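You operate a simulated robot arm through the tools that you are given. There is no shell and no other tool. Be economical: measure what you need, move in short steps, check, and stop when the job is done.

You are at the controls of a simulated two-armed robot. One attempt, no reset.

Task
Take the cap off the tall blue pot and lay it down on the wood bench top.

The check looks at the end state, three seconds after you hand in, the way a careful person would. Anything else that was tipped, shoved, dropped, spilled or broken makes it a failure. A push-on lid holds only when it is set on centred and level and pressed home; a screw cap is set on level and turned clockwise until tight.

Robot
Two 7-joint arms with two-finger parallel grippers on one trunk, on a base that drives. Base frame: it is fixed to the floor where the robot stands at the start and does not move with it; the origin is under the middle of the robot, x ahead of it, y to its left, z up; the surface under the hand at the start is at about z = 870. Lengths are in mm, angles in degrees, forces in N, time in s.
The left shoulder is at the start at [70, 188, 1165], the right one opposite. With the tool pointing down near the work surface each hand reaches from about 320 to 800 mm from the robot's upright axis, wherever it stands, measured 20 degrees to its own side. Payload 3.91 kg a hand.
The TCP of each hand is the grasp point between the finger pads, 30 mm short of the fingertips. In the tool frame z runs along the fingers and y along their closing line. Largest opening 110 mm; finger width 20, thickness 10; the body of the gripper, 48 by 112 mm, starts 55 mm behind the TCP.
Orientation is told as [roll, pitch, yaw] about the base's x, y, z axes, in that order, counted from this pose: with the fingers straight down and closing along the base's y, the tool's x points along the base's -x, its y along +y and its z along -z.

Tools
- The arms move only by the tool play_rows. It takes "left_plan", "right_plan" or both (then of equal length, played together; a hand with none holds still); each is text: rows parted by semicolons, each of 7 numbers parted by spaces: the shift along the base's x, y, z in mm, then the turn, a rotation vector about the base's x, y, z in degrees, then the closure in counts, from 0 (fully open) to 255 (shut). In form: dx dy dz rx ry rz jaw; .... A call has 1 to 10 rows; each row is the pose to reach, as a shift and turn from the pose commanded when the call began. A row lasts 0.2 s, in which the tool goes at most 50 mm and 8.6 degrees; a call with a longer step from one row to the next is refused whole, and so is a gripper value outside its range. A pose out of reach is approached as far as the arm can. The call stops where the force on the tool passes 40 N (or 10 N more than at its start, if that is more) or the arm is blocked; 0.2 s more then pass. Each finger travels about 72 mm/s and halts on what it meets, pressing with about 44 N; the grip force reading is that of the motor and also rises with nothing between the fingers. The clock runs only during rows and for 0.2 s after the last one: add rows that repeat a pose to give the fingers time. It gives the time, the measured TCP pose, the force on the tool (base axes), the opening and the grip force at its end, in the units of the frame above (readings bear some noise), with the torque about the TCP (base axes, N m) and any sound that the robot's microphone picked up.
- Cameras (640 x 400 px; columns grow to the right, rows downward): "scene" is now at [130.7, 23.3, 1381.9]; the picture's right is [0.27, -0.96, 0.00], its down [-0.65, -0.18, -0.73] and it looks along [0.71, 0.20, -0.68] (base axes); focal length 265 px, centre (320, 200). "left" rides on the left gripper at [72, -17, -103] in its tool frame; the picture's right is [0.23, 0.97, 0.00], its down [-0.76, 0.18, -0.62] and it looks along [-0.61, 0.14, 0.78] (tool axes); focal length 222 px, centre (320, 200). "right" rides on the right gripper at [72, 17, -103] in its tool frame; the picture's right is [-0.23, 0.97, 0.00], its down [-0.76, -0.18, -0.62] and it looks along [-0.61, -0.14, 0.78] (tool axes); focal length 222 px, centre (320, 200). There is no depth. A picture from a camera that has moved, and an enlarged one, comes with that camera's place and axes in the base frame and with its lens.
- camera(camera): a new picture of that camera. It takes no simulated time.
- move_column(by): slides the trunk up (or, below 0, down) by that many mm; the arms and the scene camera ride with it, the base frame stays. It gives what a move gives, with no picture.
- steer(legs): drives the robot by 1 to 6 legs, each [ahead, turn to the left] in mm and degrees, along the robot's own axes; the way and the turn of a leg run together, so that a leg with both is an arc; at most 1500 mm and 180 degrees a leg. The arms and the cameras ride along, it lands a little off, and it stops where it bumps. It gives what a move gives.
- aim_head(pan, tilt): turns the head with the scene camera to pan (to the left, within 86 degrees either way) and tilt (down, from -29 to 69), counted from straight ahead of the robot. It gives what a move gives.
- zoom(camera, box): a new picture of the part [left, top, right, bottom] of that camera's present view, enlarged. It takes no simulated time.
- hand_in(): hands the job in; it is judged then, once.

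Go step by step. Nothing tells you exact positions but the pictures and the camera data: compare them with the known pose of the tool, close in by small moves and look again before you grip or let go. The budget is 120 turns and 108 pictures, counting those below and the enlarged ones. Unless the task says otherwise, let go and move clear before handing in, and close with one line.

The tools are called after ">>>" as a command line: name --argument value ..., lists and objects as JSON in quotes. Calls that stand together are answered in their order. play_rows: Moves the arms, as the interface text tells. Its arguments: {"type":"object","properties":{"left_plan":{"type":"string"},"right_plan":{"type":"string"}},"required":[]} The other tools are called the same way: move_column (by) slides the trunk up or down; steer (legs) drives the base; aim_head (pan, tilt) turns the head that bears the scene camera; camera (camera) takes a picture; zoom (camera, box) takes an enlarged picture of a part of a camera's view; hand_in () hands the job in.

At the start:

```text
time_s: 0.0
left_ee_pos: [522.1, 358.5, 1167.8]
left_tcp_rot: [0.0, 0.0, -0.1]
left_force: [-0.1, -1.2, 0.0]
left_torque: [0.0, 0.04, -0.01]
left_grip_width: 110.2
left_gripper_force: 0.2
right_ee_pos: [610.8, -168.1, 1167.9]
right_tcp_rot: [0.0, 0.2, 0.0]
right_force: [-0.1, 1.0, 0.0]
right_torque: [-0.02, 0.0, -0.02]
right_grip_width: 110.0
right_gripper_force: 0.1
trunk travel left (down, up): [-675.0, 265.0]
robot x, y, heading: [2.7, -1.6, -0.1]
head pan, tilt: [15.6, 42.8]
```

scene: 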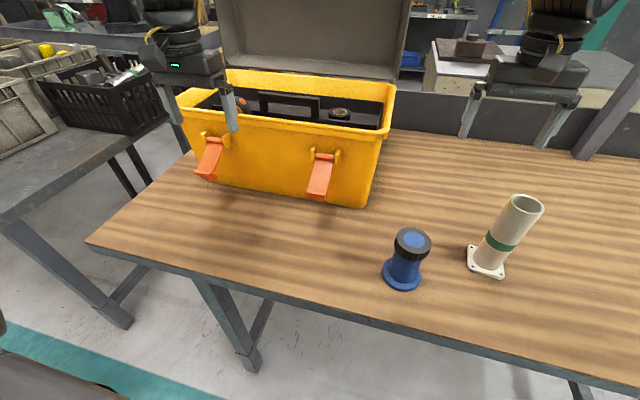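
right: 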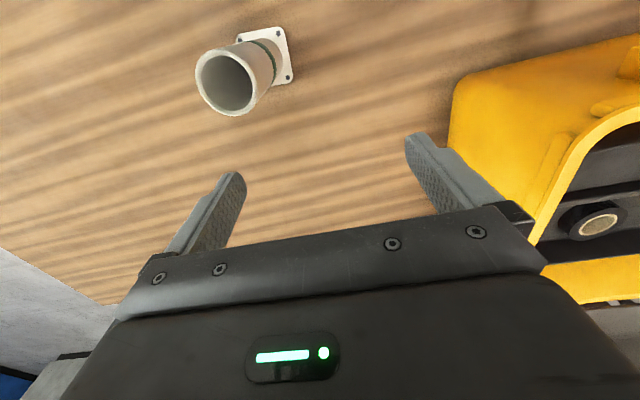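
left: 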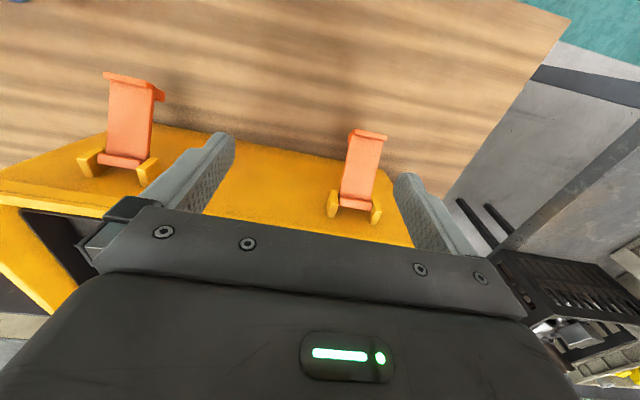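

I see a blue pot with a dark cap near the bench front, at about x 470, y -63, with a beige tube beside it. I'll look closer.

>>> zoom --camera "scene" --box '[340, 180, 500, 300]'

>>> aim_head --pan -25 --tilt 43

>>> camera --camera "scene"

```text
3.33 times, centred on (420, 240) of scene
camera zoom: at [130.7, 23.3, 1381.9], right [0.27, -0.96, 0.0], down [-0.65, -0.18, -0.73], along [0.71, 0.2, -0.68], focal length 885 px, centre (-13, 67)
```

zoom: 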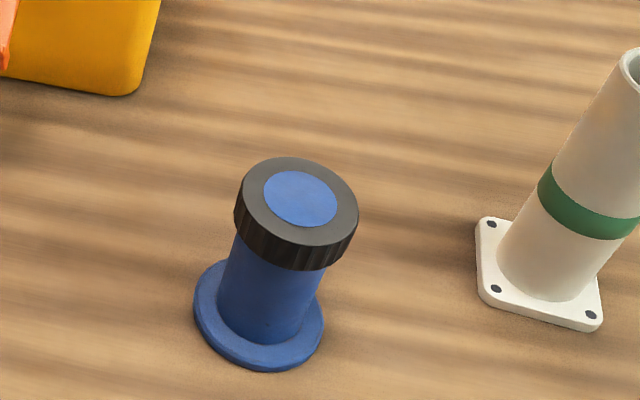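

```text
time_s: 1.1
left_ee_pos: [521.8, 358.4, 1168.5]
left_tcp_rot: [0.1, 0.0, 0.0]
left_force: [-1.2, -0.4, 0.9]
left_torque: [-0.01, 0.02, -0.03]
left_grip_width: 110.4
left_gripper_force: 0.1
right_ee_pos: [609.4, -169.0, 1169.2]
right_tcp_rot: [0.1, 0.1, 0.0]
right_force: [-1.1, 0.7, -0.2]
right_torque: [-0.03, -0.02, 0.01]
right_grip_width: 110.0
right_gripper_force: 0.0
trunk travel left (down, up): [-675.0, 265.0]
robot x, y, heading: [0.5, 0.8, 0.0]
head pan, tilt: [-25.0, 43.0]
```

```text
103 pictures are left
camera scene: at [125.9, -34.0, 1381.6], right [-0.42, -0.91, 0.0], down [-0.62, 0.29, -0.73], along [0.66, -0.31, -0.68], focal length 265 px, centre (320, 200)
```

scene: 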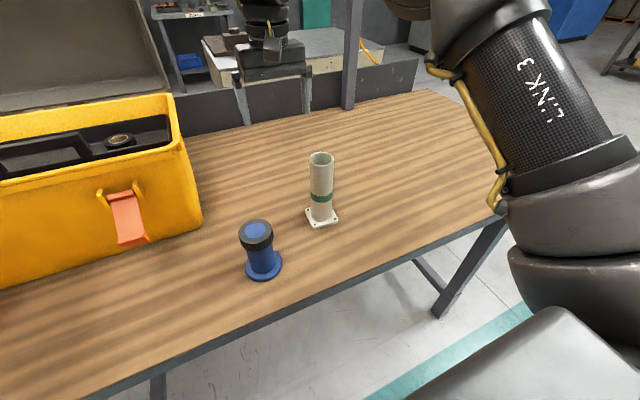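

There is only one blue pot, with a ribbed dark cap that looks like a screw cap. By two views it stands at about (474, -59) with its top near z 998. I'll bring the right hand above it, staying high, and look.

>>> play_rows --right_plan "-34 27 0 0 0 0 0; -68 55 0 0 0 0 0; -102 82 -20 0 0 0 0; -135 110 -50 0 0 0 0; -135 110 -80 0 0 0 0; -135 110 -80 0 0 0 0"

>>> camera --camera "right"

>>> aim_head --pan -5 --tilt 48

>>> camera --camera "scene"

```text
refused: row 4 steps farther than a row can; nothing moved
```

```text
102 pictures are left
camera right: at [537.9, -151.0, 1271.3], right [0.23, 0.97, 0.0], down [0.76, -0.18, 0.62], along [0.61, -0.14, -0.78], focal length 222 px, centre (320, 200)
```

right: 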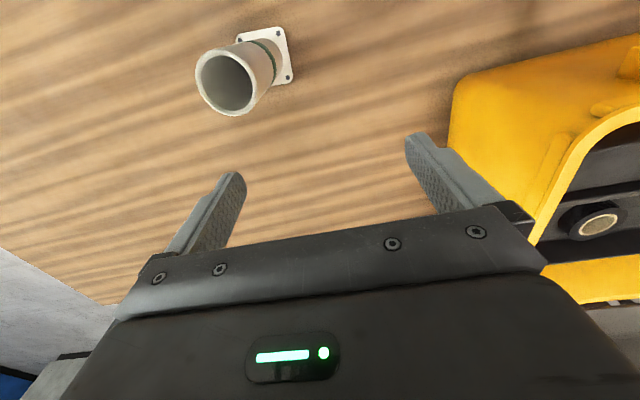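

```text
time_s: 1.9
left_ee_pos: [521.7, 358.2, 1167.7]
left_tcp_rot: [0.0, 0.0, 0.0]
left_force: [0.3, -1.1, -0.8]
left_torque: [-0.04, 0.01, 0.01]
left_grip_width: 110.1
left_gripper_force: 0.1
right_ee_pos: [611.4, -168.5, 1169.0]
right_tcp_rot: [0.0, 0.0, 0.0]
right_force: [0.9, -0.1, 0.2]
right_torque: [0.0, 0.0, 0.02]
right_grip_width: 110.2
right_gripper_force: 0.0
trunk travel left (down, up): [-675.0, 265.0]
robot x, y, heading: [-2.6, -3.1, 0.1]
head pan, tilt: [-5.0, 48.0]
```

```text
101 pictures are left
camera scene: at [129.2, -6.0, 1374.5], right [-0.09, -1.0, 0.0], down [-0.74, 0.07, -0.67], along [0.67, -0.06, -0.74], focal length 265 px, centre (320, 200)
```

scene: 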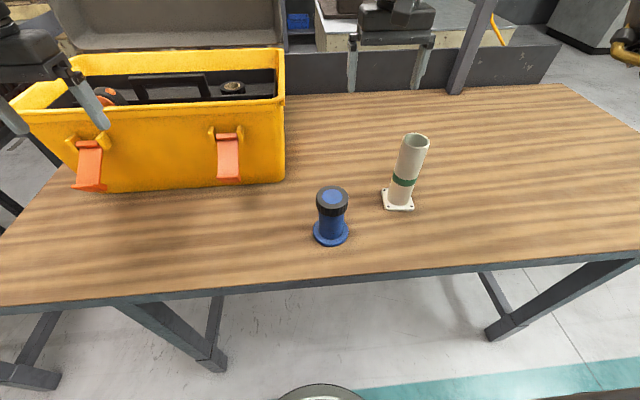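

I'll resend that path with smaller steps.

>>> play_rows --right_plan "-34 27 0 0 0 0 0; -68 55 0 0 0 0 0; -102 82 0 0 0 0 0; -135 110 0 0 0 0 0; -135 110 -35 0 0 0 0; -135 110 -70 0 0 0 0; -135 110 -70 0 0 0 0"

>>> camera --camera "right"

>>> camera --camera "scene"

```text
time_s: 3.5
left_ee_pos: [520.7, 359.1, 1168.6]
left_tcp_rot: [0.1, 0.1, 0.1]
left_force: [0.1, 0.7, 0.3]
left_torque: [-0.01, 0.01, 0.01]
left_grip_width: 110.2
left_gripper_force: 0.2
right_ee_pos: [491.7, -68.5, 1129.1]
right_tcp_rot: [-0.1, 0.1, 0.0]
right_force: [-0.5, 1.0, -0.8]
right_torque: [0.01, -0.03, -0.01]
right_grip_width: 110.1
right_gripper_force: 0.0
right hand out of reach, approached as far as the arm can: row 5, 6, 7
trunk travel left (down, up): [-675.0, 265.0]
robot x, y, heading: [-1.4, -0.5, 0.1]
head pan, tilt: [-5.0, 48.0]
```

```text
100 pictures are left
camera right: at [420.1, -50.8, 1231.4], right [0.23, 0.97, 0.0], down [0.76, -0.18, 0.62], along [0.61, -0.14, -0.78], focal length 222 px, centre (320, 200)
```

right: 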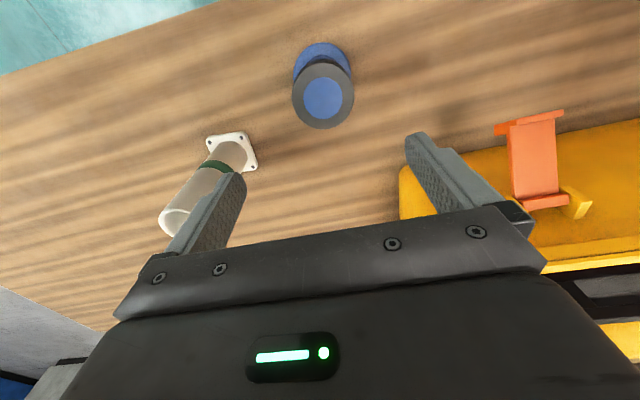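

```text
99 pictures are left
camera scene: at [128.3, -5.3, 1374.6], right [-0.09, -1.0, 0.0], down [-0.74, 0.06, -0.67], along [0.67, -0.06, -0.74], focal length 265 px, centre (320, 200)
```

scene: 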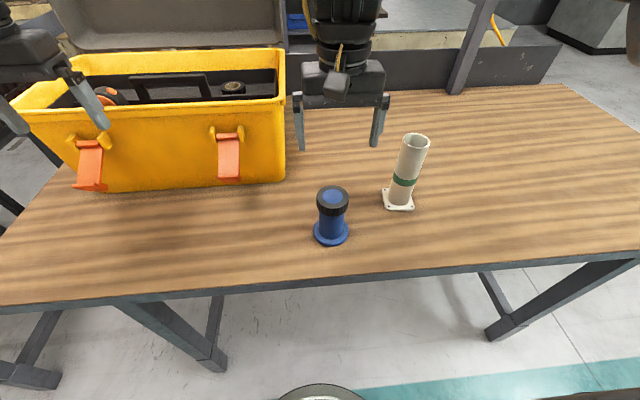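

The right camera confirms the cap at about (477, -60), top near z 998, but it's too close to the trunk for good reach. I'll back the base off 130 mm.

>>> steer --legs '[[-130, 0]]'

>>> camera --camera "right"

```text
time_s: 4.8
left_ee_pos: [392.3, 358.5, 1167.3]
left_tcp_rot: [0.0, -0.1, 0.0]
left_force: [-0.1, 0.2, 0.6]
left_torque: [0.02, -0.01, 0.04]
left_grip_width: 110.0
left_gripper_force: 0.1
right_ee_pos: [363.4, -68.7, 1127.3]
right_tcp_rot: [0.0, 0.0, 0.0]
right_force: [0.2, -0.4, 0.0]
right_torque: [-0.02, 0.01, -0.01]
right_grip_width: 109.9
right_gripper_force: 0.0
trunk travel left (down, up): [-675.0, 265.0]
robot x, y, heading: [-134.2, 0.1, 0.2]
head pan, tilt: [-5.0, 48.0]
```

```text
98 pictures are left
camera right: at [291.0, -51.4, 1230.9], right [0.23, 0.97, 0.0], down [0.76, -0.18, 0.62], along [0.61, -0.14, -0.78], focal length 222 px, centre (320, 200)
```

right: 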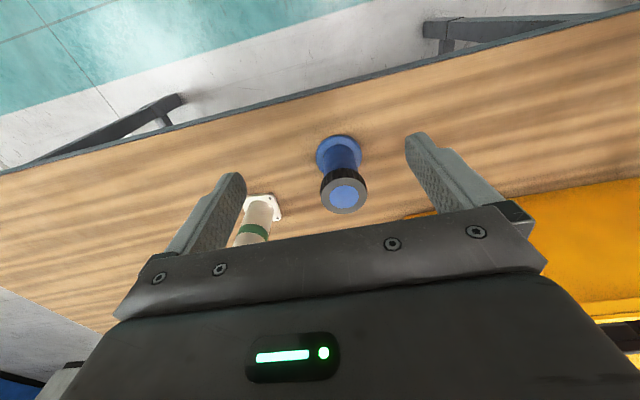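

The cap top now places at about (477, -62, 997), about 63 mm wide. I'll move the right hand above it with the fingertips still clear, then look.

>>> play_rows --right_plan "40 2 0 0 0 0 0; 80 5 0 0 0 0 0; 114 7 0 0 0 0 0; 114 7 -35 0 0 0 0; 114 7 -65 0 0 0 0; 114 7 -65 0 0 0 0"

>>> camera --camera "right"

>>> aim_head --pan 0 --tilt 35

>>> camera --camera "scene"

```text
time_s: 6.2
left_ee_pos: [391.0, 359.4, 1167.1]
left_tcp_rot: [-0.1, 0.0, 0.1]
left_force: [-0.2, 0.4, -0.3]
left_torque: [-0.01, -0.04, -0.01]
left_grip_width: 109.6
left_gripper_force: 0.0
right_ee_pos: [477.3, -61.2, 1064.1]
right_tcp_rot: [-0.3, 0.1, 0.1]
right_force: [0.0, 0.2, -0.1]
right_torque: [0.0, -0.03, 0.02]
right_grip_width: 110.0
right_gripper_force: 0.0
trunk travel left (down, up): [-675.0, 265.0]
robot x, y, heading: [-129.8, -0.2, 0.1]
head pan, tilt: [-5.0, 48.0]
```

```text
97 pictures are left
camera right: at [404.7, -43.7, 1166.8], right [0.23, 0.97, 0.0], down [0.76, -0.18, 0.62], along [0.61, -0.14, -0.78], focal length 222 px, centre (320, 200)
```

right: 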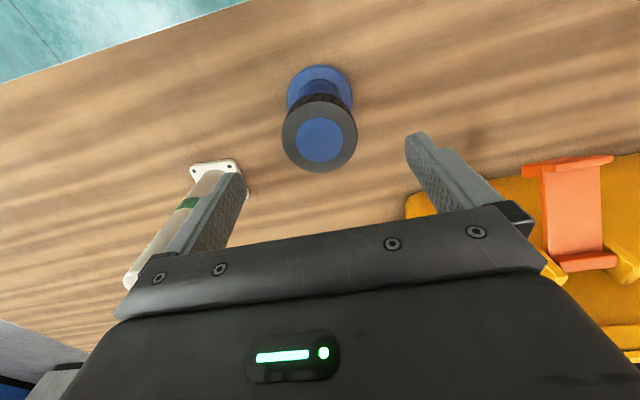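

```text
time_s: 6.9
left_ee_pos: [390.9, 357.9, 1167.1]
left_tcp_rot: [0.0, 0.0, 0.0]
left_force: [0.1, -0.7, -0.2]
left_torque: [0.02, -0.01, 0.05]
left_grip_width: 109.8
left_gripper_force: 0.0
right_ee_pos: [478.0, -62.1, 1063.3]
right_tcp_rot: [0.0, 0.1, 0.1]
right_force: [0.7, 0.6, 0.5]
right_torque: [0.0, -0.01, 0.02]
right_grip_width: 110.0
right_gripper_force: 0.1
trunk travel left (down, up): [-675.0, 265.0]
robot x, y, heading: [-133.7, 0.5, -0.1]
head pan, tilt: [0.0, 35.0]
```

```text
96 pictures are left
camera scene: at [8.8, 0.7, 1393.4], right [0.0, -1.0, 0.0], down [-0.57, 0.0, -0.82], along [0.82, 0.0, -0.57], focal length 265 px, centre (320, 200)
```

scene: 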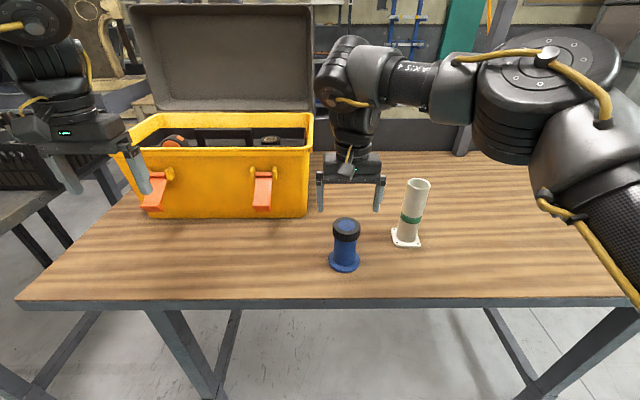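

The hand is within a few mm of the cap axis. I'll shift slightly, lower around the cap with open fingers, and check.

>>> play_rows --right_plan "-2 2 -20 0 0 0 0; -2 2 -45 0 0 0 0; -2 2 -65 0 0 0 0; -2 2 -78 0 0 0 0; -2 2 -78 0 0 0 0"

>>> camera --camera "right"

>>> zoom --camera "scene" --box '[280, 170, 440, 290]'

```text
time_s: 8.1
left_ee_pos: [392.3, 357.7, 1168.2]
left_tcp_rot: [0.0, 0.0, -0.1]
left_force: [-0.3, 0.3, -0.1]
left_torque: [0.0, 0.01, -0.01]
left_grip_width: 109.9
left_gripper_force: 0.1
right_ee_pos: [475.4, -61.2, 984.6]
right_tcp_rot: [0.0, 0.0, 0.0]
right_force: [0.3, 0.2, -0.4]
right_torque: [-0.04, 0.0, 0.02]
right_grip_width: 110.0
right_gripper_force: 0.0
trunk travel left (down, up): [-675.0, 265.0]
robot x, y, heading: [-129.2, -1.0, -0.1]
head pan, tilt: [0.0, 35.0]
```

```text
95 pictures are left
camera right: at [402.7, -42.8, 1087.7], right [0.23, 0.97, 0.0], down [0.76, -0.18, 0.62], along [0.61, -0.14, -0.78], focal length 222 px, centre (320, 200)
```

right: 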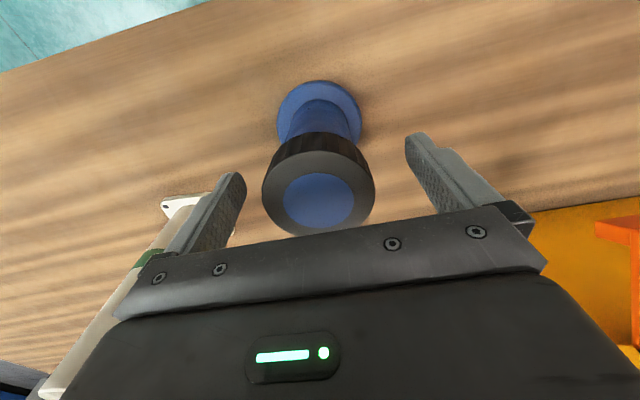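

```text
3.33 times, centred on (360, 230) of scene
camera zoom: at [8.5, 1.1, 1393.5], right [0.0, -1.0, 0.0], down [-0.57, 0.0, -0.82], along [0.82, 0.0, -0.57], focal length 885 px, centre (187, 100)
```

zoom: 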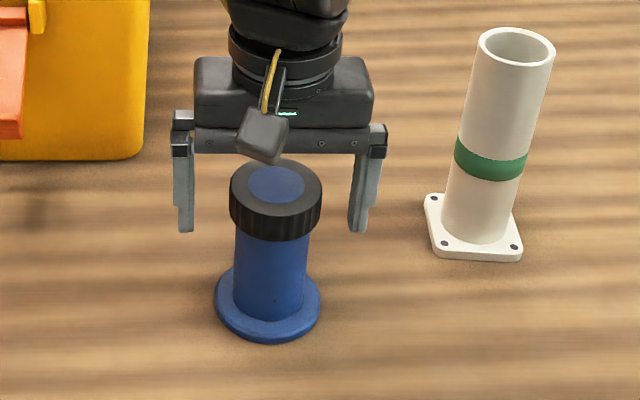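

The fingers straddle the cap, centred, with the pads at cap height. I'll close on it.

>>> play_rows --right_plan "0 0 0 0 0 0 255; 0 0 0 0 0 0 255; 0 0 0 0 0 0 255; 0 0 0 0 0 0 255"

>>> zoom --camera "scene" --box '[280, 170, 440, 290]'

>>> camera --camera "right"

```text
time_s: 9.1
left_ee_pos: [391.9, 358.2, 1167.7]
left_tcp_rot: [0.0, 0.0, 0.0]
left_force: [-0.5, 0.0, 0.2]
left_torque: [-0.04, -0.02, 0.01]
left_grip_width: 110.0
left_gripper_force: 0.1
right_ee_pos: [474.4, -60.5, 984.6]
right_tcp_rot: [0.0, 0.1, -0.1]
right_force: [-0.7, -2.0, 0.6]
right_torque: [-0.06, 0.0, -0.02]
right_grip_width: 63.8
right_gripper_force: 44.2
trunk travel left (down, up): [-675.0, 265.0]
robot x, y, heading: [-132.8, -1.4, -0.1]
head pan, tilt: [0.0, 35.0]
```

```text
3.33 times, centred on (360, 230) of scene
camera zoom: at [8.7, 0.5, 1393.5], right [0.0, -1.0, 0.0], down [-0.57, 0.0, -0.82], along [0.82, 0.0, -0.57], focal length 885 px, centre (187, 100)
```

zoom: 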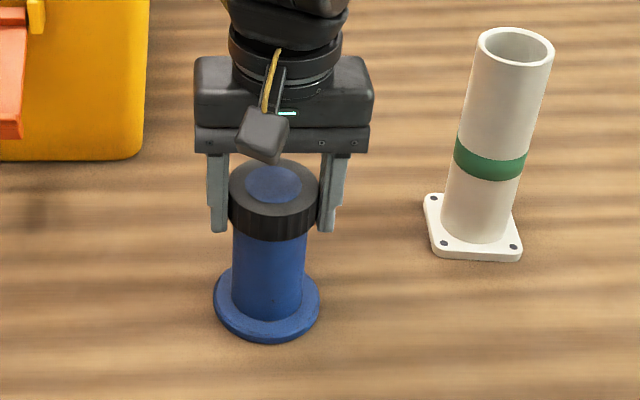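

```text
92 pictures are left
camera right: at [402.8, -43.4, 1087.9], right [0.23, 0.97, 0.0], down [0.76, -0.18, 0.62], along [0.61, -0.14, -0.78], focal length 222 px, centre (320, 200)
```

right: 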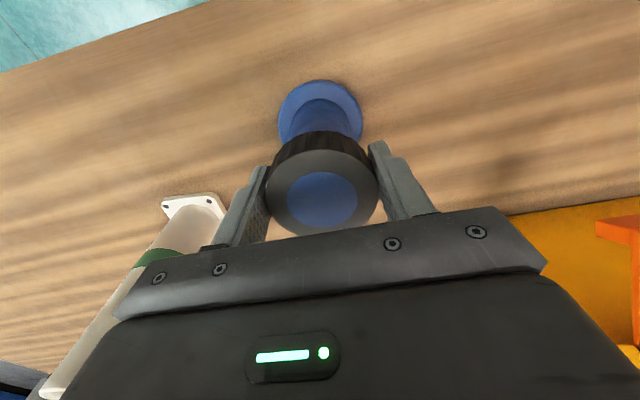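

The grip is firm at 63.8 mm. I'll test a small counter-clockwise turn and read the torque.

>>> play_rows --right_plan "0 0 0 0 0 6 255; 0 0 0 0 0 12 255; 0 0 0 0 0 18 255; 0 0 0 0 0 24 255; 0 0 0 0 0 24 255"

>>> zoom --camera "scene" --box '[280, 170, 440, 290]'

```text
time_s: 10.3
left_ee_pos: [391.8, 358.3, 1167.1]
left_tcp_rot: [0.0, 0.0, -0.1]
left_force: [0.6, -0.3, -0.5]
left_torque: [-0.02, 0.0, 0.01]
left_grip_width: 110.0
left_gripper_force: 0.2
right_ee_pos: [474.4, -59.8, 984.8]
right_tcp_rot: [0.0, 0.1, 24.2]
right_force: [2.5, -1.1, 1.5]
right_torque: [0.1, -0.13, -0.04]
right_grip_width: 63.9
right_gripper_force: 43.9
trunk travel left (down, up): [-675.0, 265.0]
robot x, y, heading: [-128.2, 0.5, -0.2]
head pan, tilt: [0.0, 35.0]
```

```text
3.33 times, centred on (360, 230) of scene
camera zoom: at [8.9, 0.7, 1393.5], right [0.0, -1.0, 0.0], down [-0.57, 0.0, -0.82], along [0.82, 0.0, -0.57], focal length 885 px, centre (187, 100)
```

zoom: 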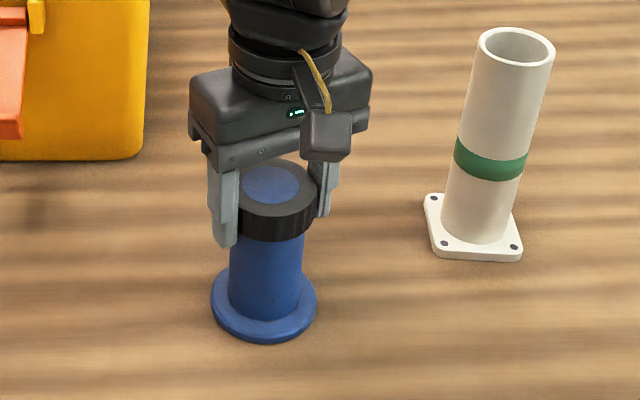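

The torque is very small and the pot's base shifted about 2 mm, so the whole pot may be spinning. I'll look for a mark on the body to tell.

>>> zoom --camera "scene" --box '[325, 205, 373, 235]'

>>> zoom --camera "scene" --box '[320, 235, 376, 275]'

>>> play_rows --right_plan "0 0 0 0 0 7 255; 0 0 0 0 0 14 255; 0 0 0 0 0 21 255; 0 0 0 0 0 28 255; 0 0 0 0 0 35 255; 0 0 0 0 0 35 255"

>>> zoom --camera "scene" --box '[320, 235, 376, 275]'

```text
13.33 times, centred on (349, 220) of scene
camera zoom: at [8.9, 0.7, 1393.5], right [0.0, -1.0, 0.0], down [-0.57, 0.0, -0.82], along [0.82, 0.0, -0.57], focal length 3538 px, centre (-67, -67)
```

zoom: 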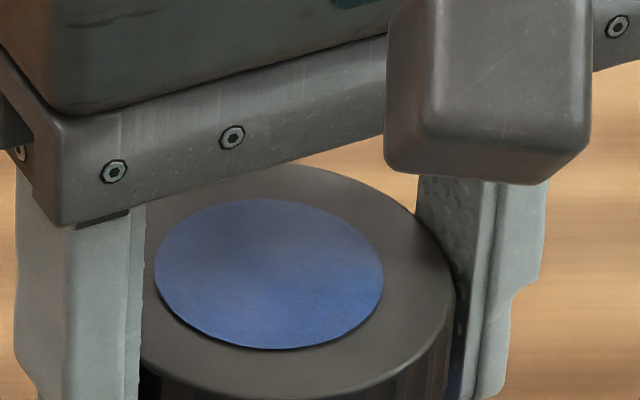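

```text
10.00 times, centred on (348, 255) of scene
camera zoom: at [8.9, 0.7, 1393.5], right [0.0, -1.0, 0.0], down [-0.57, 0.0, -0.82], along [0.82, 0.0, -0.57], focal length 2654 px, centre (40, -350)
```

zoom: 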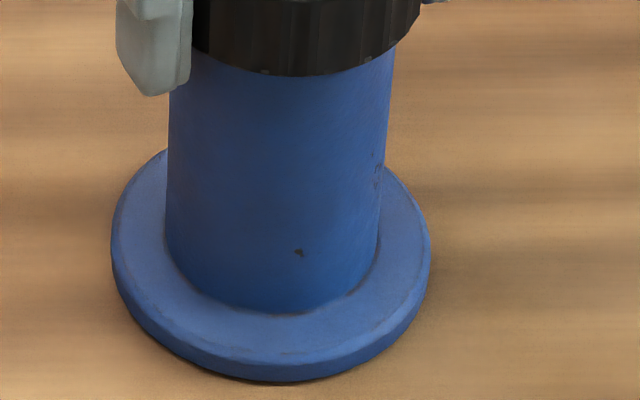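

```text
time_s: 11.7
left_ee_pos: [391.6, 358.9, 1168.2]
left_tcp_rot: [-0.1, 0.0, 0.0]
left_force: [0.8, 0.0, -0.2]
left_torque: [-0.02, 0.03, 0.01]
left_grip_width: 110.1
left_gripper_force: 0.1
right_ee_pos: [474.6, -59.9, 984.9]
right_tcp_rot: [-0.1, 0.1, 59.1]
right_force: [2.5, 0.6, 4.7]
right_torque: [0.15, 0.02, -0.01]
right_grip_width: 63.7
right_gripper_force: 43.8
trunk travel left (down, up): [-675.0, 265.0]
robot x, y, heading: [-129.3, 0.3, 0.1]
head pan, tilt: [0.0, 35.0]
```

```text
10.00 times, centred on (348, 255) of scene
camera zoom: at [8.7, 1.1, 1393.5], right [0.0, -1.0, 0.0], down [-0.57, 0.0, -0.82], along [0.82, 0.0, -0.57], focal length 2654 px, centre (40, -350)
```

zoom: 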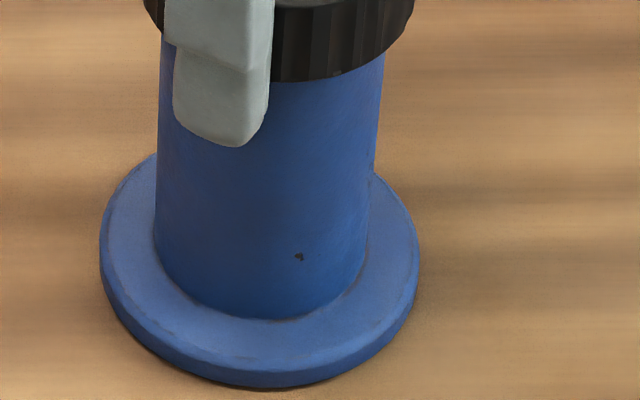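

A speck on the body stayed put while the cap turned 59°, so the cap is unscrewing, and the rising upward force fits a thread. I'll keep turning with a slight rise.

>>> play_rows --right_plan "0 0 0.2 0 0 8 255; 0 0 0.4 0 0 16 255; 0 0 0.6 0 0 24 255; 0 0 0.8 0 0 32 255; 0 0 1 0 0 40 255; 0 0 1.2 0 0 48 255; 0 0 1.4 0 0 56 255; 0 0 1.5 0 0 60 255; 0 0 1.5 0 0 60 255"

>>> zoom --camera "scene" --box '[308, 205, 388, 275]'

```text
time_s: 13.7
left_ee_pos: [393.1, 358.0, 1165.7]
left_tcp_rot: [0.1, 0.1, 0.0]
left_force: [-0.1, -0.4, 0.2]
left_torque: [-0.02, -0.01, 0.0]
left_grip_width: 109.9
left_gripper_force: 0.1
right_ee_pos: [475.5, -59.8, 986.0]
right_tcp_rot: [0.0, 0.1, 119.1]
right_force: [-0.7, -0.2, -4.7]
right_torque: [-0.04, -0.02, -0.01]
right_grip_width: 63.4
right_gripper_force: 44.1
trunk travel left (down, up): [-675.0, 265.0]
robot x, y, heading: [-128.0, -3.9, -0.1]
head pan, tilt: [0.0, 35.0]
```

```text
5.71 times, centred on (348, 240) of scene
camera zoom: at [9.3, 0.9, 1393.4], right [0.0, -1.0, 0.0], down [-0.57, 0.0, -0.82], along [0.82, 0.0, -0.57], focal length 1516 px, centre (160, -29)
```

zoom: 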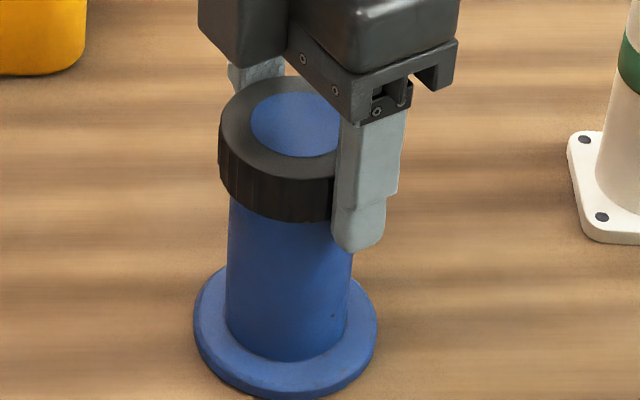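

The force turned negative, so I was rising faster than the thread and partly lifting the pot. I'll continue at constant height, slightly lower.

>>> play_rows --right_plan "0 0 -0.7 0 0 0 255; 0 0 -0.7 0 0 8 255; 0 0 -0.6 0 0 16 255; 0 0 -0.6 0 0 24 255; 0 0 -0.5 0 0 32 255; 0 0 -0.5 0 0 40 255; 0 0 -0.5 0 0 40 255"

>>> zoom --camera "scene" --box '[308, 205, 388, 275]'

```text
time_s: 15.3
left_ee_pos: [392.6, 358.9, 1167.5]
left_tcp_rot: [0.1, 0.1, 0.0]
left_force: [-0.2, 0.1, 0.6]
left_torque: [-0.01, -0.02, 0.0]
left_grip_width: 109.9
left_gripper_force: 0.1
right_ee_pos: [476.2, -60.6, 986.1]
right_tcp_rot: [0.0, 0.1, 159.2]
right_force: [-1.0, 1.6, -0.8]
right_torque: [-0.14, 0.0, -0.01]
right_grip_width: 63.5
right_gripper_force: 44.1
trunk travel left (down, up): [-675.0, 265.0]
robot x, y, heading: [-133.4, 1.5, 0.1]
head pan, tilt: [0.0, 35.0]
```

```text
5.71 times, centred on (348, 240) of scene
camera zoom: at [8.9, 1.0, 1393.5], right [0.0, -1.0, 0.0], down [-0.57, 0.0, -0.82], along [0.82, 0.0, -0.57], focal length 1516 px, centre (160, -29)
```

zoom: 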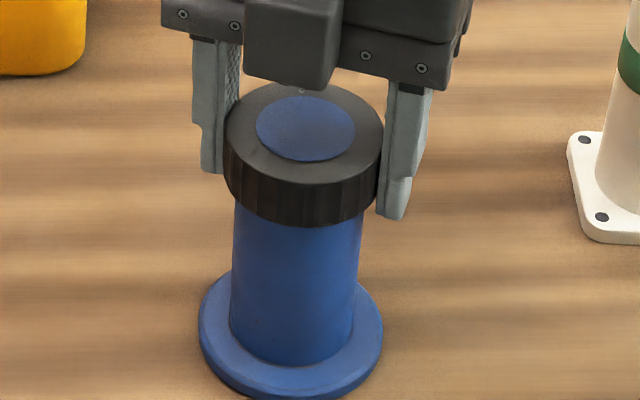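

The speck has rotated out of sight, so the pot spun along when I wasn't pressing down. I'll let go, wind the wrist back, and repeat with a light downward press for base friction.

>>> play_rows --right_plan "0 0 0 0 0 0 0; 0 0 0 0 0 0 0; 0 0 0 0 0 0 0; 0 0 0 0 0 -8.5 0; 0 0 0 0 0 -17 0; 0 0 0 0 0 -25.5 0; 0 0 0 0 0 -34 0; 0 0 0 0 0 -42.5 0; 0 0 0 0 0 -51 0; 0 0 0 0 0 -59.5 0"

>>> play_rows --right_plan "0 0 0 0 0 -8.5 0; 0 0 0 0 0 -17 0; 0 0 0 0 0 -25.5 0; 0 0 0 0 0 -34 0; 0 0 0 0 0 -42.5 0; 0 0 0 0 0 -51 0; 0 0 0 0 0 -59.5 0; 0 0 0 0 0 -68 0; 0 0 0 0 0 -76.5 0; 0 0 0 0 0 -85 0"

>>> play_rows --right_plan "0 0 0 0 0 -8.5 0; 0 0 0 0 0 -17 0; 0 0 0 0 0 -25.5 0; 0 0 0 0 0 -34 0; 0 0 0 0 0 -42.5 0; 0 0 0 0 0 -51 0; 0 0 0 0 0 -59.5 0; 0 0 0 0 0 -68 0; 0 0 0 0 0 -74.5 0; 0 0 0 0 0 -74.5 0"

>>> zoom --camera "scene" --box '[308, 205, 388, 275]'

>>> camera --camera "right"

```text
time_s: 17.5
left_ee_pos: [391.5, 358.9, 1167.1]
left_tcp_rot: [0.0, 0.0, -0.1]
left_force: [-0.2, -0.6, 0.6]
left_torque: [0.01, 0.01, -0.02]
left_grip_width: 109.8
left_gripper_force: 0.0
right_ee_pos: [474.3, -59.8, 986.4]
right_tcp_rot: [0.0, 0.2, 99.4]
right_force: [0.6, -0.5, -0.2]
right_torque: [0.03, 0.02, -0.03]
right_grip_width: 109.8
right_gripper_force: 0.1
trunk travel left (down, up): [-675.0, 265.0]
robot x, y, heading: [-130.8, -6.2, -0.0]
head pan, tilt: [0.0, 35.0]
```

```text
time_s: 19.7
left_ee_pos: [392.2, 358.9, 1167.6]
left_tcp_rot: [0.0, 0.1, 0.0]
left_force: [0.9, -0.6, 0.6]
left_torque: [0.0, 0.0, 0.0]
left_grip_width: 109.8
left_gripper_force: 0.0
right_ee_pos: [475.2, -59.8, 985.5]
right_tcp_rot: [0.0, 0.1, 14.4]
right_force: [-0.1, 0.8, -0.2]
right_torque: [-0.03, 0.01, 0.02]
right_grip_width: 110.0
right_gripper_force: 0.1
trunk travel left (down, up): [-675.0, 265.0]
robot x, y, heading: [-131.9, -2.4, -0.0]
head pan, tilt: [0.0, 35.0]
```

```text
time_s: 21.9
left_ee_pos: [391.5, 359.8, 1168.0]
left_tcp_rot: [-0.2, -0.1, 0.2]
left_force: [0.1, -0.7, -0.1]
left_torque: [0.01, 0.0, -0.01]
left_grip_width: 110.0
left_gripper_force: 0.0
right_ee_pos: [540.1, -61.7, 937.0]
right_tcp_rot: [2.6, -0.3, -52.4]
right_force: [3.8, 3.6, 16.0]
right_torque: [-0.33, 1.01, -0.16]
right_grip_width: 110.1
right_gripper_force: 0.0
right hand out of reach, approached as far as the arm can: row 5, 6, 7, 8, 9, 10
trunk travel left (down, up): [-675.0, 265.0]
robot x, y, heading: [-127.5, -3.4, 0.1]
head pan, tilt: [0.0, 35.0]
```

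```text
5.71 times, centred on (348, 240) of scene
camera zoom: at [7.0, 3.0, 1394.0], right [0.0, -1.0, 0.0], down [-0.57, 0.0, -0.82], along [0.82, 0.0, -0.57], focal length 1516 px, centre (160, -29)
```

zoom: 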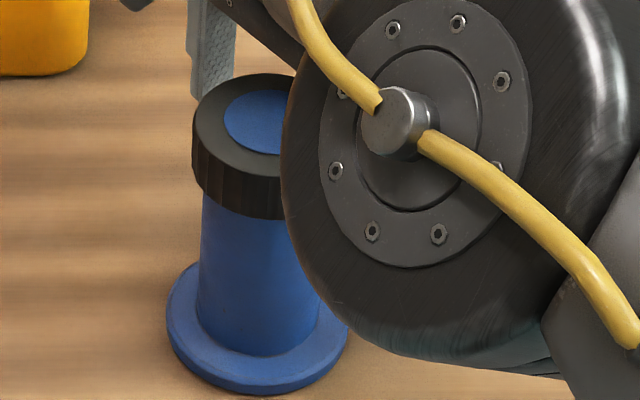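

```text
84 pictures are left
camera right: at [504.5, 4.8, 1040.6], right [0.91, 0.41, 0.05], down [0.3, -0.73, 0.62], along [0.29, -0.55, -0.78], focal length 222 px, centre (320, 200)
```

right: 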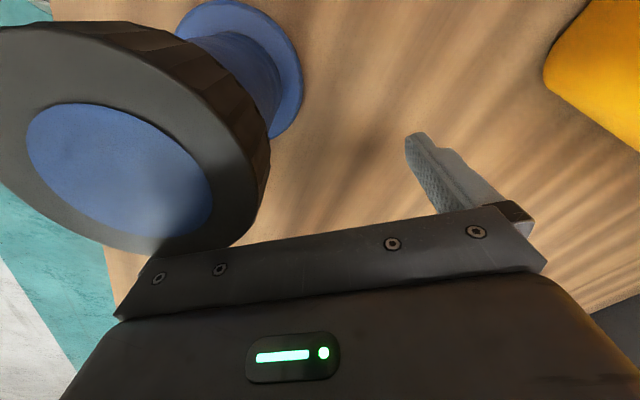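

The wrist ran out of range past about yaw -20 and the arm shifted sideways. The pot still stands, so I'll look before moving.

>>> camera --camera "scene"

>>> camera --camera "left"

```text
83 pictures are left
camera scene: at [7.0, 3.0, 1394.0], right [0.0, -1.0, 0.0], down [-0.57, 0.0, -0.82], along [0.82, 0.0, -0.57], focal length 265 px, centre (320, 200)
```

scene: 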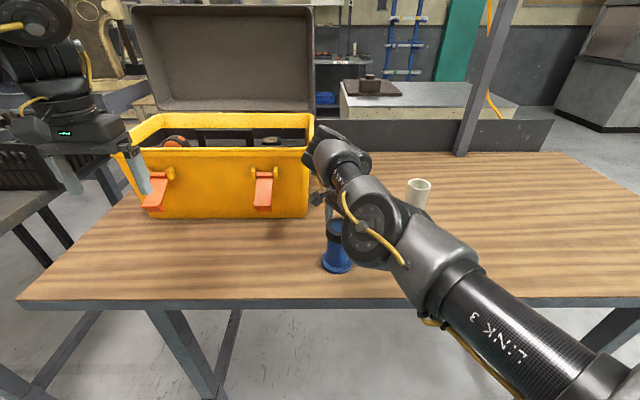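

```text
82 pictures are left
camera left: at [317.4, 344.6, 1270.8], right [-0.23, 0.97, 0.0], down [0.76, 0.18, 0.62], along [0.61, 0.14, -0.78], focal length 222 px, centre (320, 200)
```

left: 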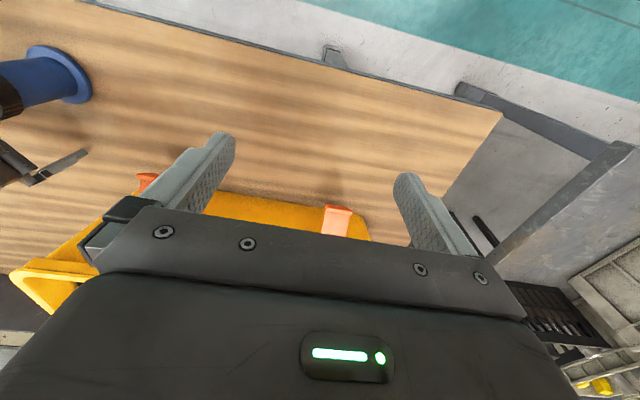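

The forearm hangs low beside the pot, and the fingers are clear of it. Raising the trunk carries the arm straight up and away, so I'll do that.

>>> move_column --by 60

>>> camera --camera "scene"

```text
time_s: 22.9
left_ee_pos: [393.9, 358.0, 1227.5]
left_tcp_rot: [-0.1, -0.1, -0.1]
left_force: [0.8, 0.2, 1.2]
left_torque: [0.0, -0.01, -0.01]
left_grip_width: 109.5
left_gripper_force: 0.0
right_ee_pos: [539.2, -62.9, 995.0]
right_tcp_rot: [2.5, -0.3, -52.4]
right_force: [-0.2, -1.0, 0.5]
right_torque: [0.0, 0.01, -0.02]
right_grip_width: 110.1
right_gripper_force: 0.0
trunk travel left (down, up): [-735.0, 205.0]
robot x, y, heading: [-125.5, 0.4, 0.0]
head pan, tilt: [0.0, 35.0]
```

```text
81 pictures are left
camera scene: at [9.1, 0.6, 1453.5], right [0.0, -1.0, 0.0], down [-0.57, 0.0, -0.82], along [0.82, 0.0, -0.57], focal length 265 px, centre (320, 200)
```

scene: 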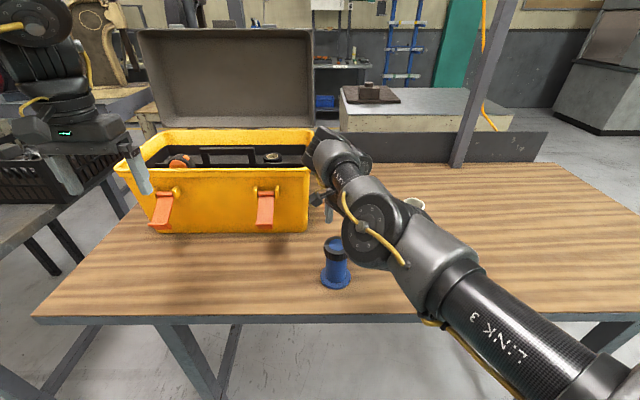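

Contact is gone and the pot is standing. I'll go further up, then unwind.

>>> move_column --by 130

>>> play_rows --right_plan "0 0 0 0 0 8 0; 0 0 0 0 0 16 0; 0 0 0 0 0 24 0; 0 0 0 0 0 32 0; 0 0 0 0 0 40 0; 0 0 0 0 0 48 0; 0 0 0 0 0 52 0; 0 0 0 0 0 52 0"

>>> camera --camera "scene"

>>> camera --camera "right"

```text
time_s: 24.5
left_ee_pos: [391.5, 358.1, 1357.3]
left_tcp_rot: [0.0, 0.1, 0.1]
left_force: [0.4, 0.4, -0.2]
left_torque: [-0.01, 0.0, -0.01]
left_grip_width: 109.9
left_gripper_force: 0.1
right_ee_pos: [540.1, -61.2, 1125.0]
right_tcp_rot: [2.4, -0.2, -52.4]
right_force: [0.5, 0.4, -0.1]
right_torque: [-0.01, 0.03, 0.01]
right_grip_width: 110.0
right_gripper_force: 0.1
trunk travel left (down, up): [-865.0, 75.0]
robot x, y, heading: [-128.6, -1.0, 0.1]
head pan, tilt: [0.0, 35.0]
```

```text
time_s: 26.3
left_ee_pos: [392.0, 358.6, 1356.9]
left_tcp_rot: [-0.1, 0.1, 0.1]
left_force: [-0.5, -0.6, 0.0]
left_torque: [-0.05, 0.01, -0.02]
left_grip_width: 110.0
left_gripper_force: 0.1
right_ee_pos: [540.9, -62.6, 1125.9]
right_tcp_rot: [2.4, -0.3, -0.3]
right_force: [-0.6, -0.4, -0.4]
right_torque: [0.0, -0.03, -0.02]
right_grip_width: 109.9
right_gripper_force: 0.1
trunk travel left (down, up): [-865.0, 75.0]
robot x, y, heading: [-132.5, -2.8, -0.0]
head pan, tilt: [0.0, 35.0]
```

```text
80 pictures are left
camera scene: at [8.8, 1.2, 1583.5], right [0.0, -1.0, 0.0], down [-0.57, 0.0, -0.82], along [0.82, 0.0, -0.57], focal length 265 px, centre (320, 200)
```

scene: 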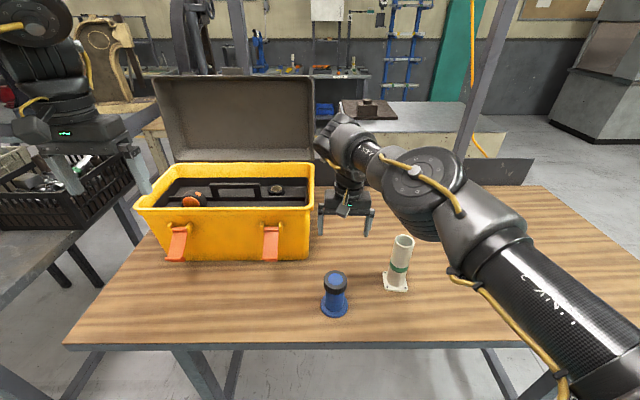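

```text
79 pictures are left
camera right: at [467.3, -49.3, 1228.6], right [0.23, 0.97, 0.04], down [0.76, -0.21, 0.62], along [0.61, -0.11, -0.79], focal length 222 px, centre (320, 200)
```

right: 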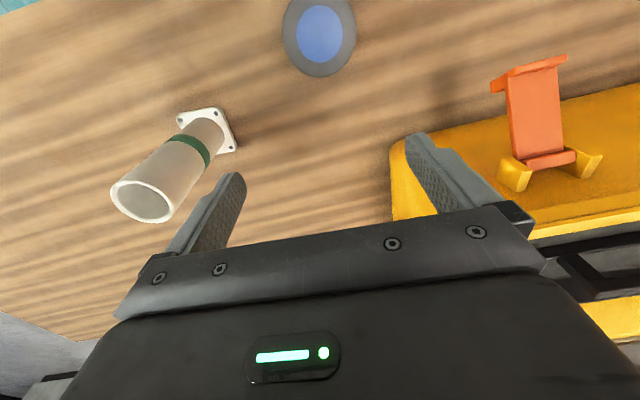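

The pot now stands at about (475, -40). I'll put the right hand level above it and lower the trunk partway.

>>> play_rows --right_plan "0 0 25 -2.4 0.3 0 0; 0 0 50 -2.4 0.3 0 0; -33 11 50 -2.4 0.3 0.3 0; -66 22 50 -2.4 0.3 0.3 0; -66 22 50 -2.4 0.3 0.3 0"

>>> move_column --by -110

>>> camera --camera "right"

>>> camera --camera "scene"

```text
time_s: 27.5
left_ee_pos: [391.3, 360.2, 1355.4]
left_tcp_rot: [-0.2, 0.0, 0.1]
left_force: [0.4, 0.2, 0.0]
left_torque: [0.0, -0.03, 0.03]
left_grip_width: 110.1
left_gripper_force: 0.0
right_ee_pos: [474.0, -38.6, 1175.3]
right_tcp_rot: [0.0, 0.1, -0.1]
right_force: [-0.3, 1.1, -0.4]
right_torque: [-0.02, 0.0, 0.02]
right_grip_width: 109.7
right_gripper_force: 0.1
trunk travel left (down, up): [-865.0, 75.0]
robot x, y, heading: [-129.1, -2.6, 0.4]
head pan, tilt: [0.0, 35.0]
```

```text
time_s: 28.9
left_ee_pos: [391.8, 359.3, 1246.5]
left_tcp_rot: [0.0, 0.1, 0.0]
left_force: [0.4, 1.0, -0.8]
left_torque: [0.01, -0.01, -0.03]
left_grip_width: 109.8
left_gripper_force: 0.0
right_ee_pos: [474.9, -41.6, 1065.4]
right_tcp_rot: [0.1, 0.2, -0.1]
right_force: [-0.5, -0.7, 0.5]
right_torque: [-0.02, 0.0, 0.01]
right_grip_width: 110.1
right_gripper_force: 0.0
trunk travel left (down, up): [-755.0, 185.0]
robot x, y, heading: [-131.2, 1.6, -0.1]
head pan, tilt: [0.0, 35.0]
```

```text
78 pictures are left
camera right: at [401.7, -23.4, 1168.9], right [0.23, 0.97, 0.0], down [0.76, -0.18, 0.62], along [0.61, -0.14, -0.78], focal length 222 px, centre (320, 200)
```

right: 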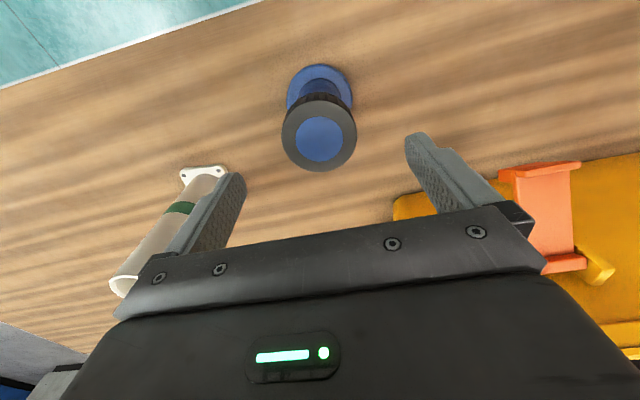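

```text
77 pictures are left
camera scene: at [8.6, 0.8, 1473.6], right [0.0, -1.0, 0.0], down [-0.57, 0.0, -0.82], along [0.82, 0.0, -0.57], focal length 265 px, centre (320, 200)
```

scene: 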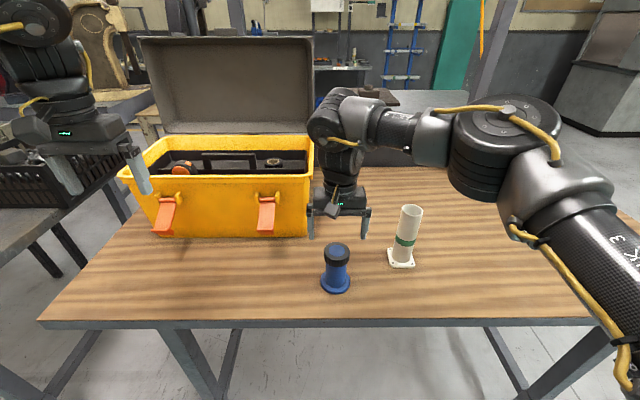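

The view matches the earlier alignment, so I'll lower the last 80 mm, grip, and press down about 2 mm before turning.

>>> move_column --by -80

>>> play_rows --right_plan "0 0 0 0 0 0 255; 0 0 0 0 0 0 255; 0 0 0 0 0 0 255; 0 0 0 0 0 0 255; 0 0 -1 0 0 0 255; 0 0 -2 0 0 0 255; 0 0 -2 0 0 0 255"

>>> zoom --camera "scene" --box '[298, 205, 378, 275]'

```text
time_s: 30.1
left_ee_pos: [391.6, 358.1, 1166.9]
left_tcp_rot: [0.0, 0.0, 0.1]
left_force: [0.3, -0.5, -0.4]
left_torque: [-0.03, 0.01, -0.01]
left_grip_width: 110.0
left_gripper_force: 0.0
right_ee_pos: [473.6, -41.2, 985.1]
right_tcp_rot: [0.1, 0.1, -0.2]
right_force: [-0.3, -0.1, 0.0]
right_torque: [0.02, -0.01, 0.0]
right_grip_width: 109.7
right_gripper_force: 0.2
trunk travel left (down, up): [-675.0, 265.0]
robot x, y, heading: [-127.3, 0.9, 0.0]
head pan, tilt: [0.0, 35.0]
```

```text
time_s: 31.7
left_ee_pos: [391.4, 358.5, 1166.8]
left_tcp_rot: [0.0, 0.1, -0.1]
left_force: [0.5, -0.2, -0.2]
left_torque: [-0.01, 0.01, 0.01]
left_grip_width: 109.8
left_gripper_force: 0.2
right_ee_pos: [473.7, -40.0, 984.9]
right_tcp_rot: [0.2, -0.2, -0.1]
right_force: [5.2, -1.2, 14.2]
right_torque: [-0.26, 0.07, -0.01]
right_grip_width: 63.2
right_gripper_force: 44.1
trunk travel left (down, up): [-675.0, 265.0]
robot x, y, heading: [-130.2, 1.8, -0.1]
head pan, tilt: [0.0, 35.0]
```

```text
5.71 times, centred on (338, 240) of scene
camera zoom: at [8.0, 0.9, 1393.8], right [0.0, -1.0, 0.0], down [-0.57, 0.0, -0.82], along [0.82, 0.0, -0.57], focal length 1516 px, centre (217, -29)
```

zoom: 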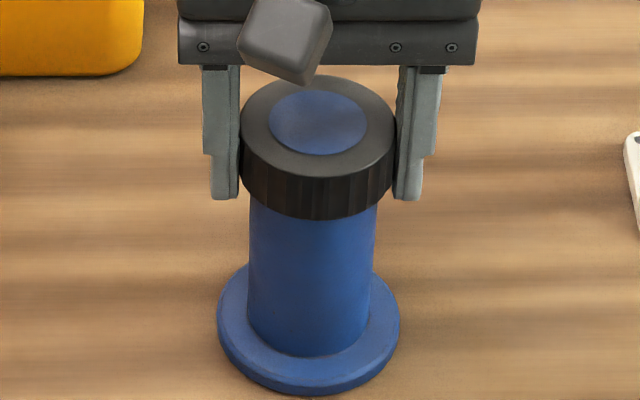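

I'm pressing with 14 N and the pot is upright. Now I'll turn counter-clockwise about 80° under that press.

>>> play_rows --right_plan "0 0 0 0 0 8.5 255; 0 0 0 0 0 17 255; 0 0 0 0 0 25.5 255; 0 0 0 0 0 34 255; 0 0 0 0 0 42.5 255; 0 0 0 0 0 51 255; 0 0 0 0 0 59.5 255; 0 0 0 0 0 68 255; 0 0 0 0 0 76.5 255; 0 0 0 0 0 80 255"

>>> zoom --camera "scene" --box '[298, 205, 378, 275]'

```text
time_s: 33.9
left_ee_pos: [390.1, 359.2, 1168.8]
left_tcp_rot: [0.0, 0.0, 0.1]
left_force: [0.6, 0.2, -0.2]
left_torque: [-0.03, 0.02, 0.03]
left_grip_width: 109.8
left_gripper_force: 0.1
right_ee_pos: [472.8, -40.6, 985.5]
right_tcp_rot: [-0.1, -0.1, 80.1]
right_force: [12.5, -0.8, 30.8]
right_torque: [0.08, -0.22, -0.05]
right_grip_width: 63.7
right_gripper_force: 44.1
trunk travel left (down, up): [-675.0, 265.0]
robot x, y, heading: [-131.9, 1.9, -0.4]
head pan, tilt: [0.0, 35.0]
```

```text
5.71 times, centred on (338, 240) of scene
camera zoom: at [7.1, 1.2, 1393.8], right [0.0, -1.0, 0.0], down [-0.57, 0.0, -0.82], along [0.82, 0.0, -0.57], focal length 1516 px, centre (217, -29)
```

zoom: 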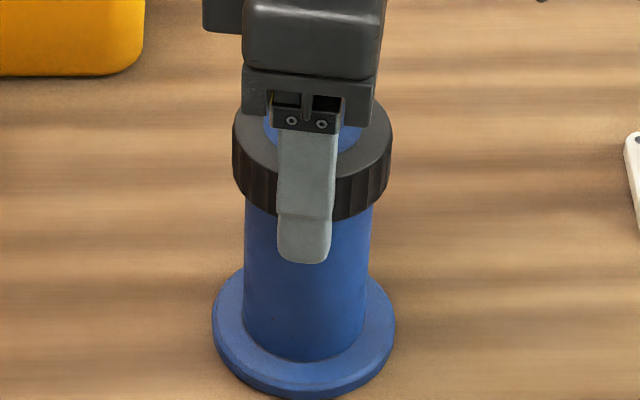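

The upward force rose to 31 N as the cap climbs, so the thread is turning. I'll continue to about 158° while easing the height up.

>>> play_rows --right_plan "0 0 0.7 0 0 0 255; 0 0 1.3 0 0 8.5 255; 0 0 1.5 0 0 17 255; 0 0 1.7 0 0 25.5 255; 0 0 1.9 0 0 34 255; 0 0 2.1 0 0 42.5 255; 0 0 2.3 0 0 51 255; 0 0 2.5 0 0 59.5 255; 0 0 2.7 0 0 68 255; 0 0 2.9 0 0 76.5 255"

>>> zoom --camera "scene" --box '[298, 205, 378, 275]'

```text
time_s: 36.1
left_ee_pos: [390.8, 359.5, 1168.2]
left_tcp_rot: [0.1, 0.0, -0.1]
left_force: [0.6, 0.4, -0.1]
left_torque: [0.05, -0.01, 0.01]
left_grip_width: 110.1
left_gripper_force: 0.1
right_ee_pos: [472.3, -39.7, 986.0]
right_tcp_rot: [0.1, 0.0, 156.5]
right_force: [-0.2, 0.8, 4.2]
right_torque: [0.23, -0.06, -0.02]
right_grip_width: 63.6
right_gripper_force: 43.7
trunk travel left (down, up): [-675.0, 265.0]
robot x, y, heading: [-130.7, -0.8, 0.2]
head pan, tilt: [0.0, 35.0]
```

```text
5.71 times, centred on (338, 240) of scene
camera zoom: at [7.9, 1.3, 1393.5], right [0.0, -1.0, 0.0], down [-0.57, 0.0, -0.82], along [0.82, 0.0, -0.57], focal length 1516 px, centre (217, -29)
```

zoom: 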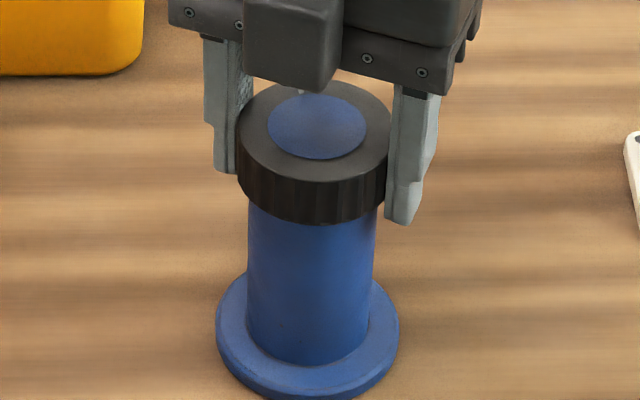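

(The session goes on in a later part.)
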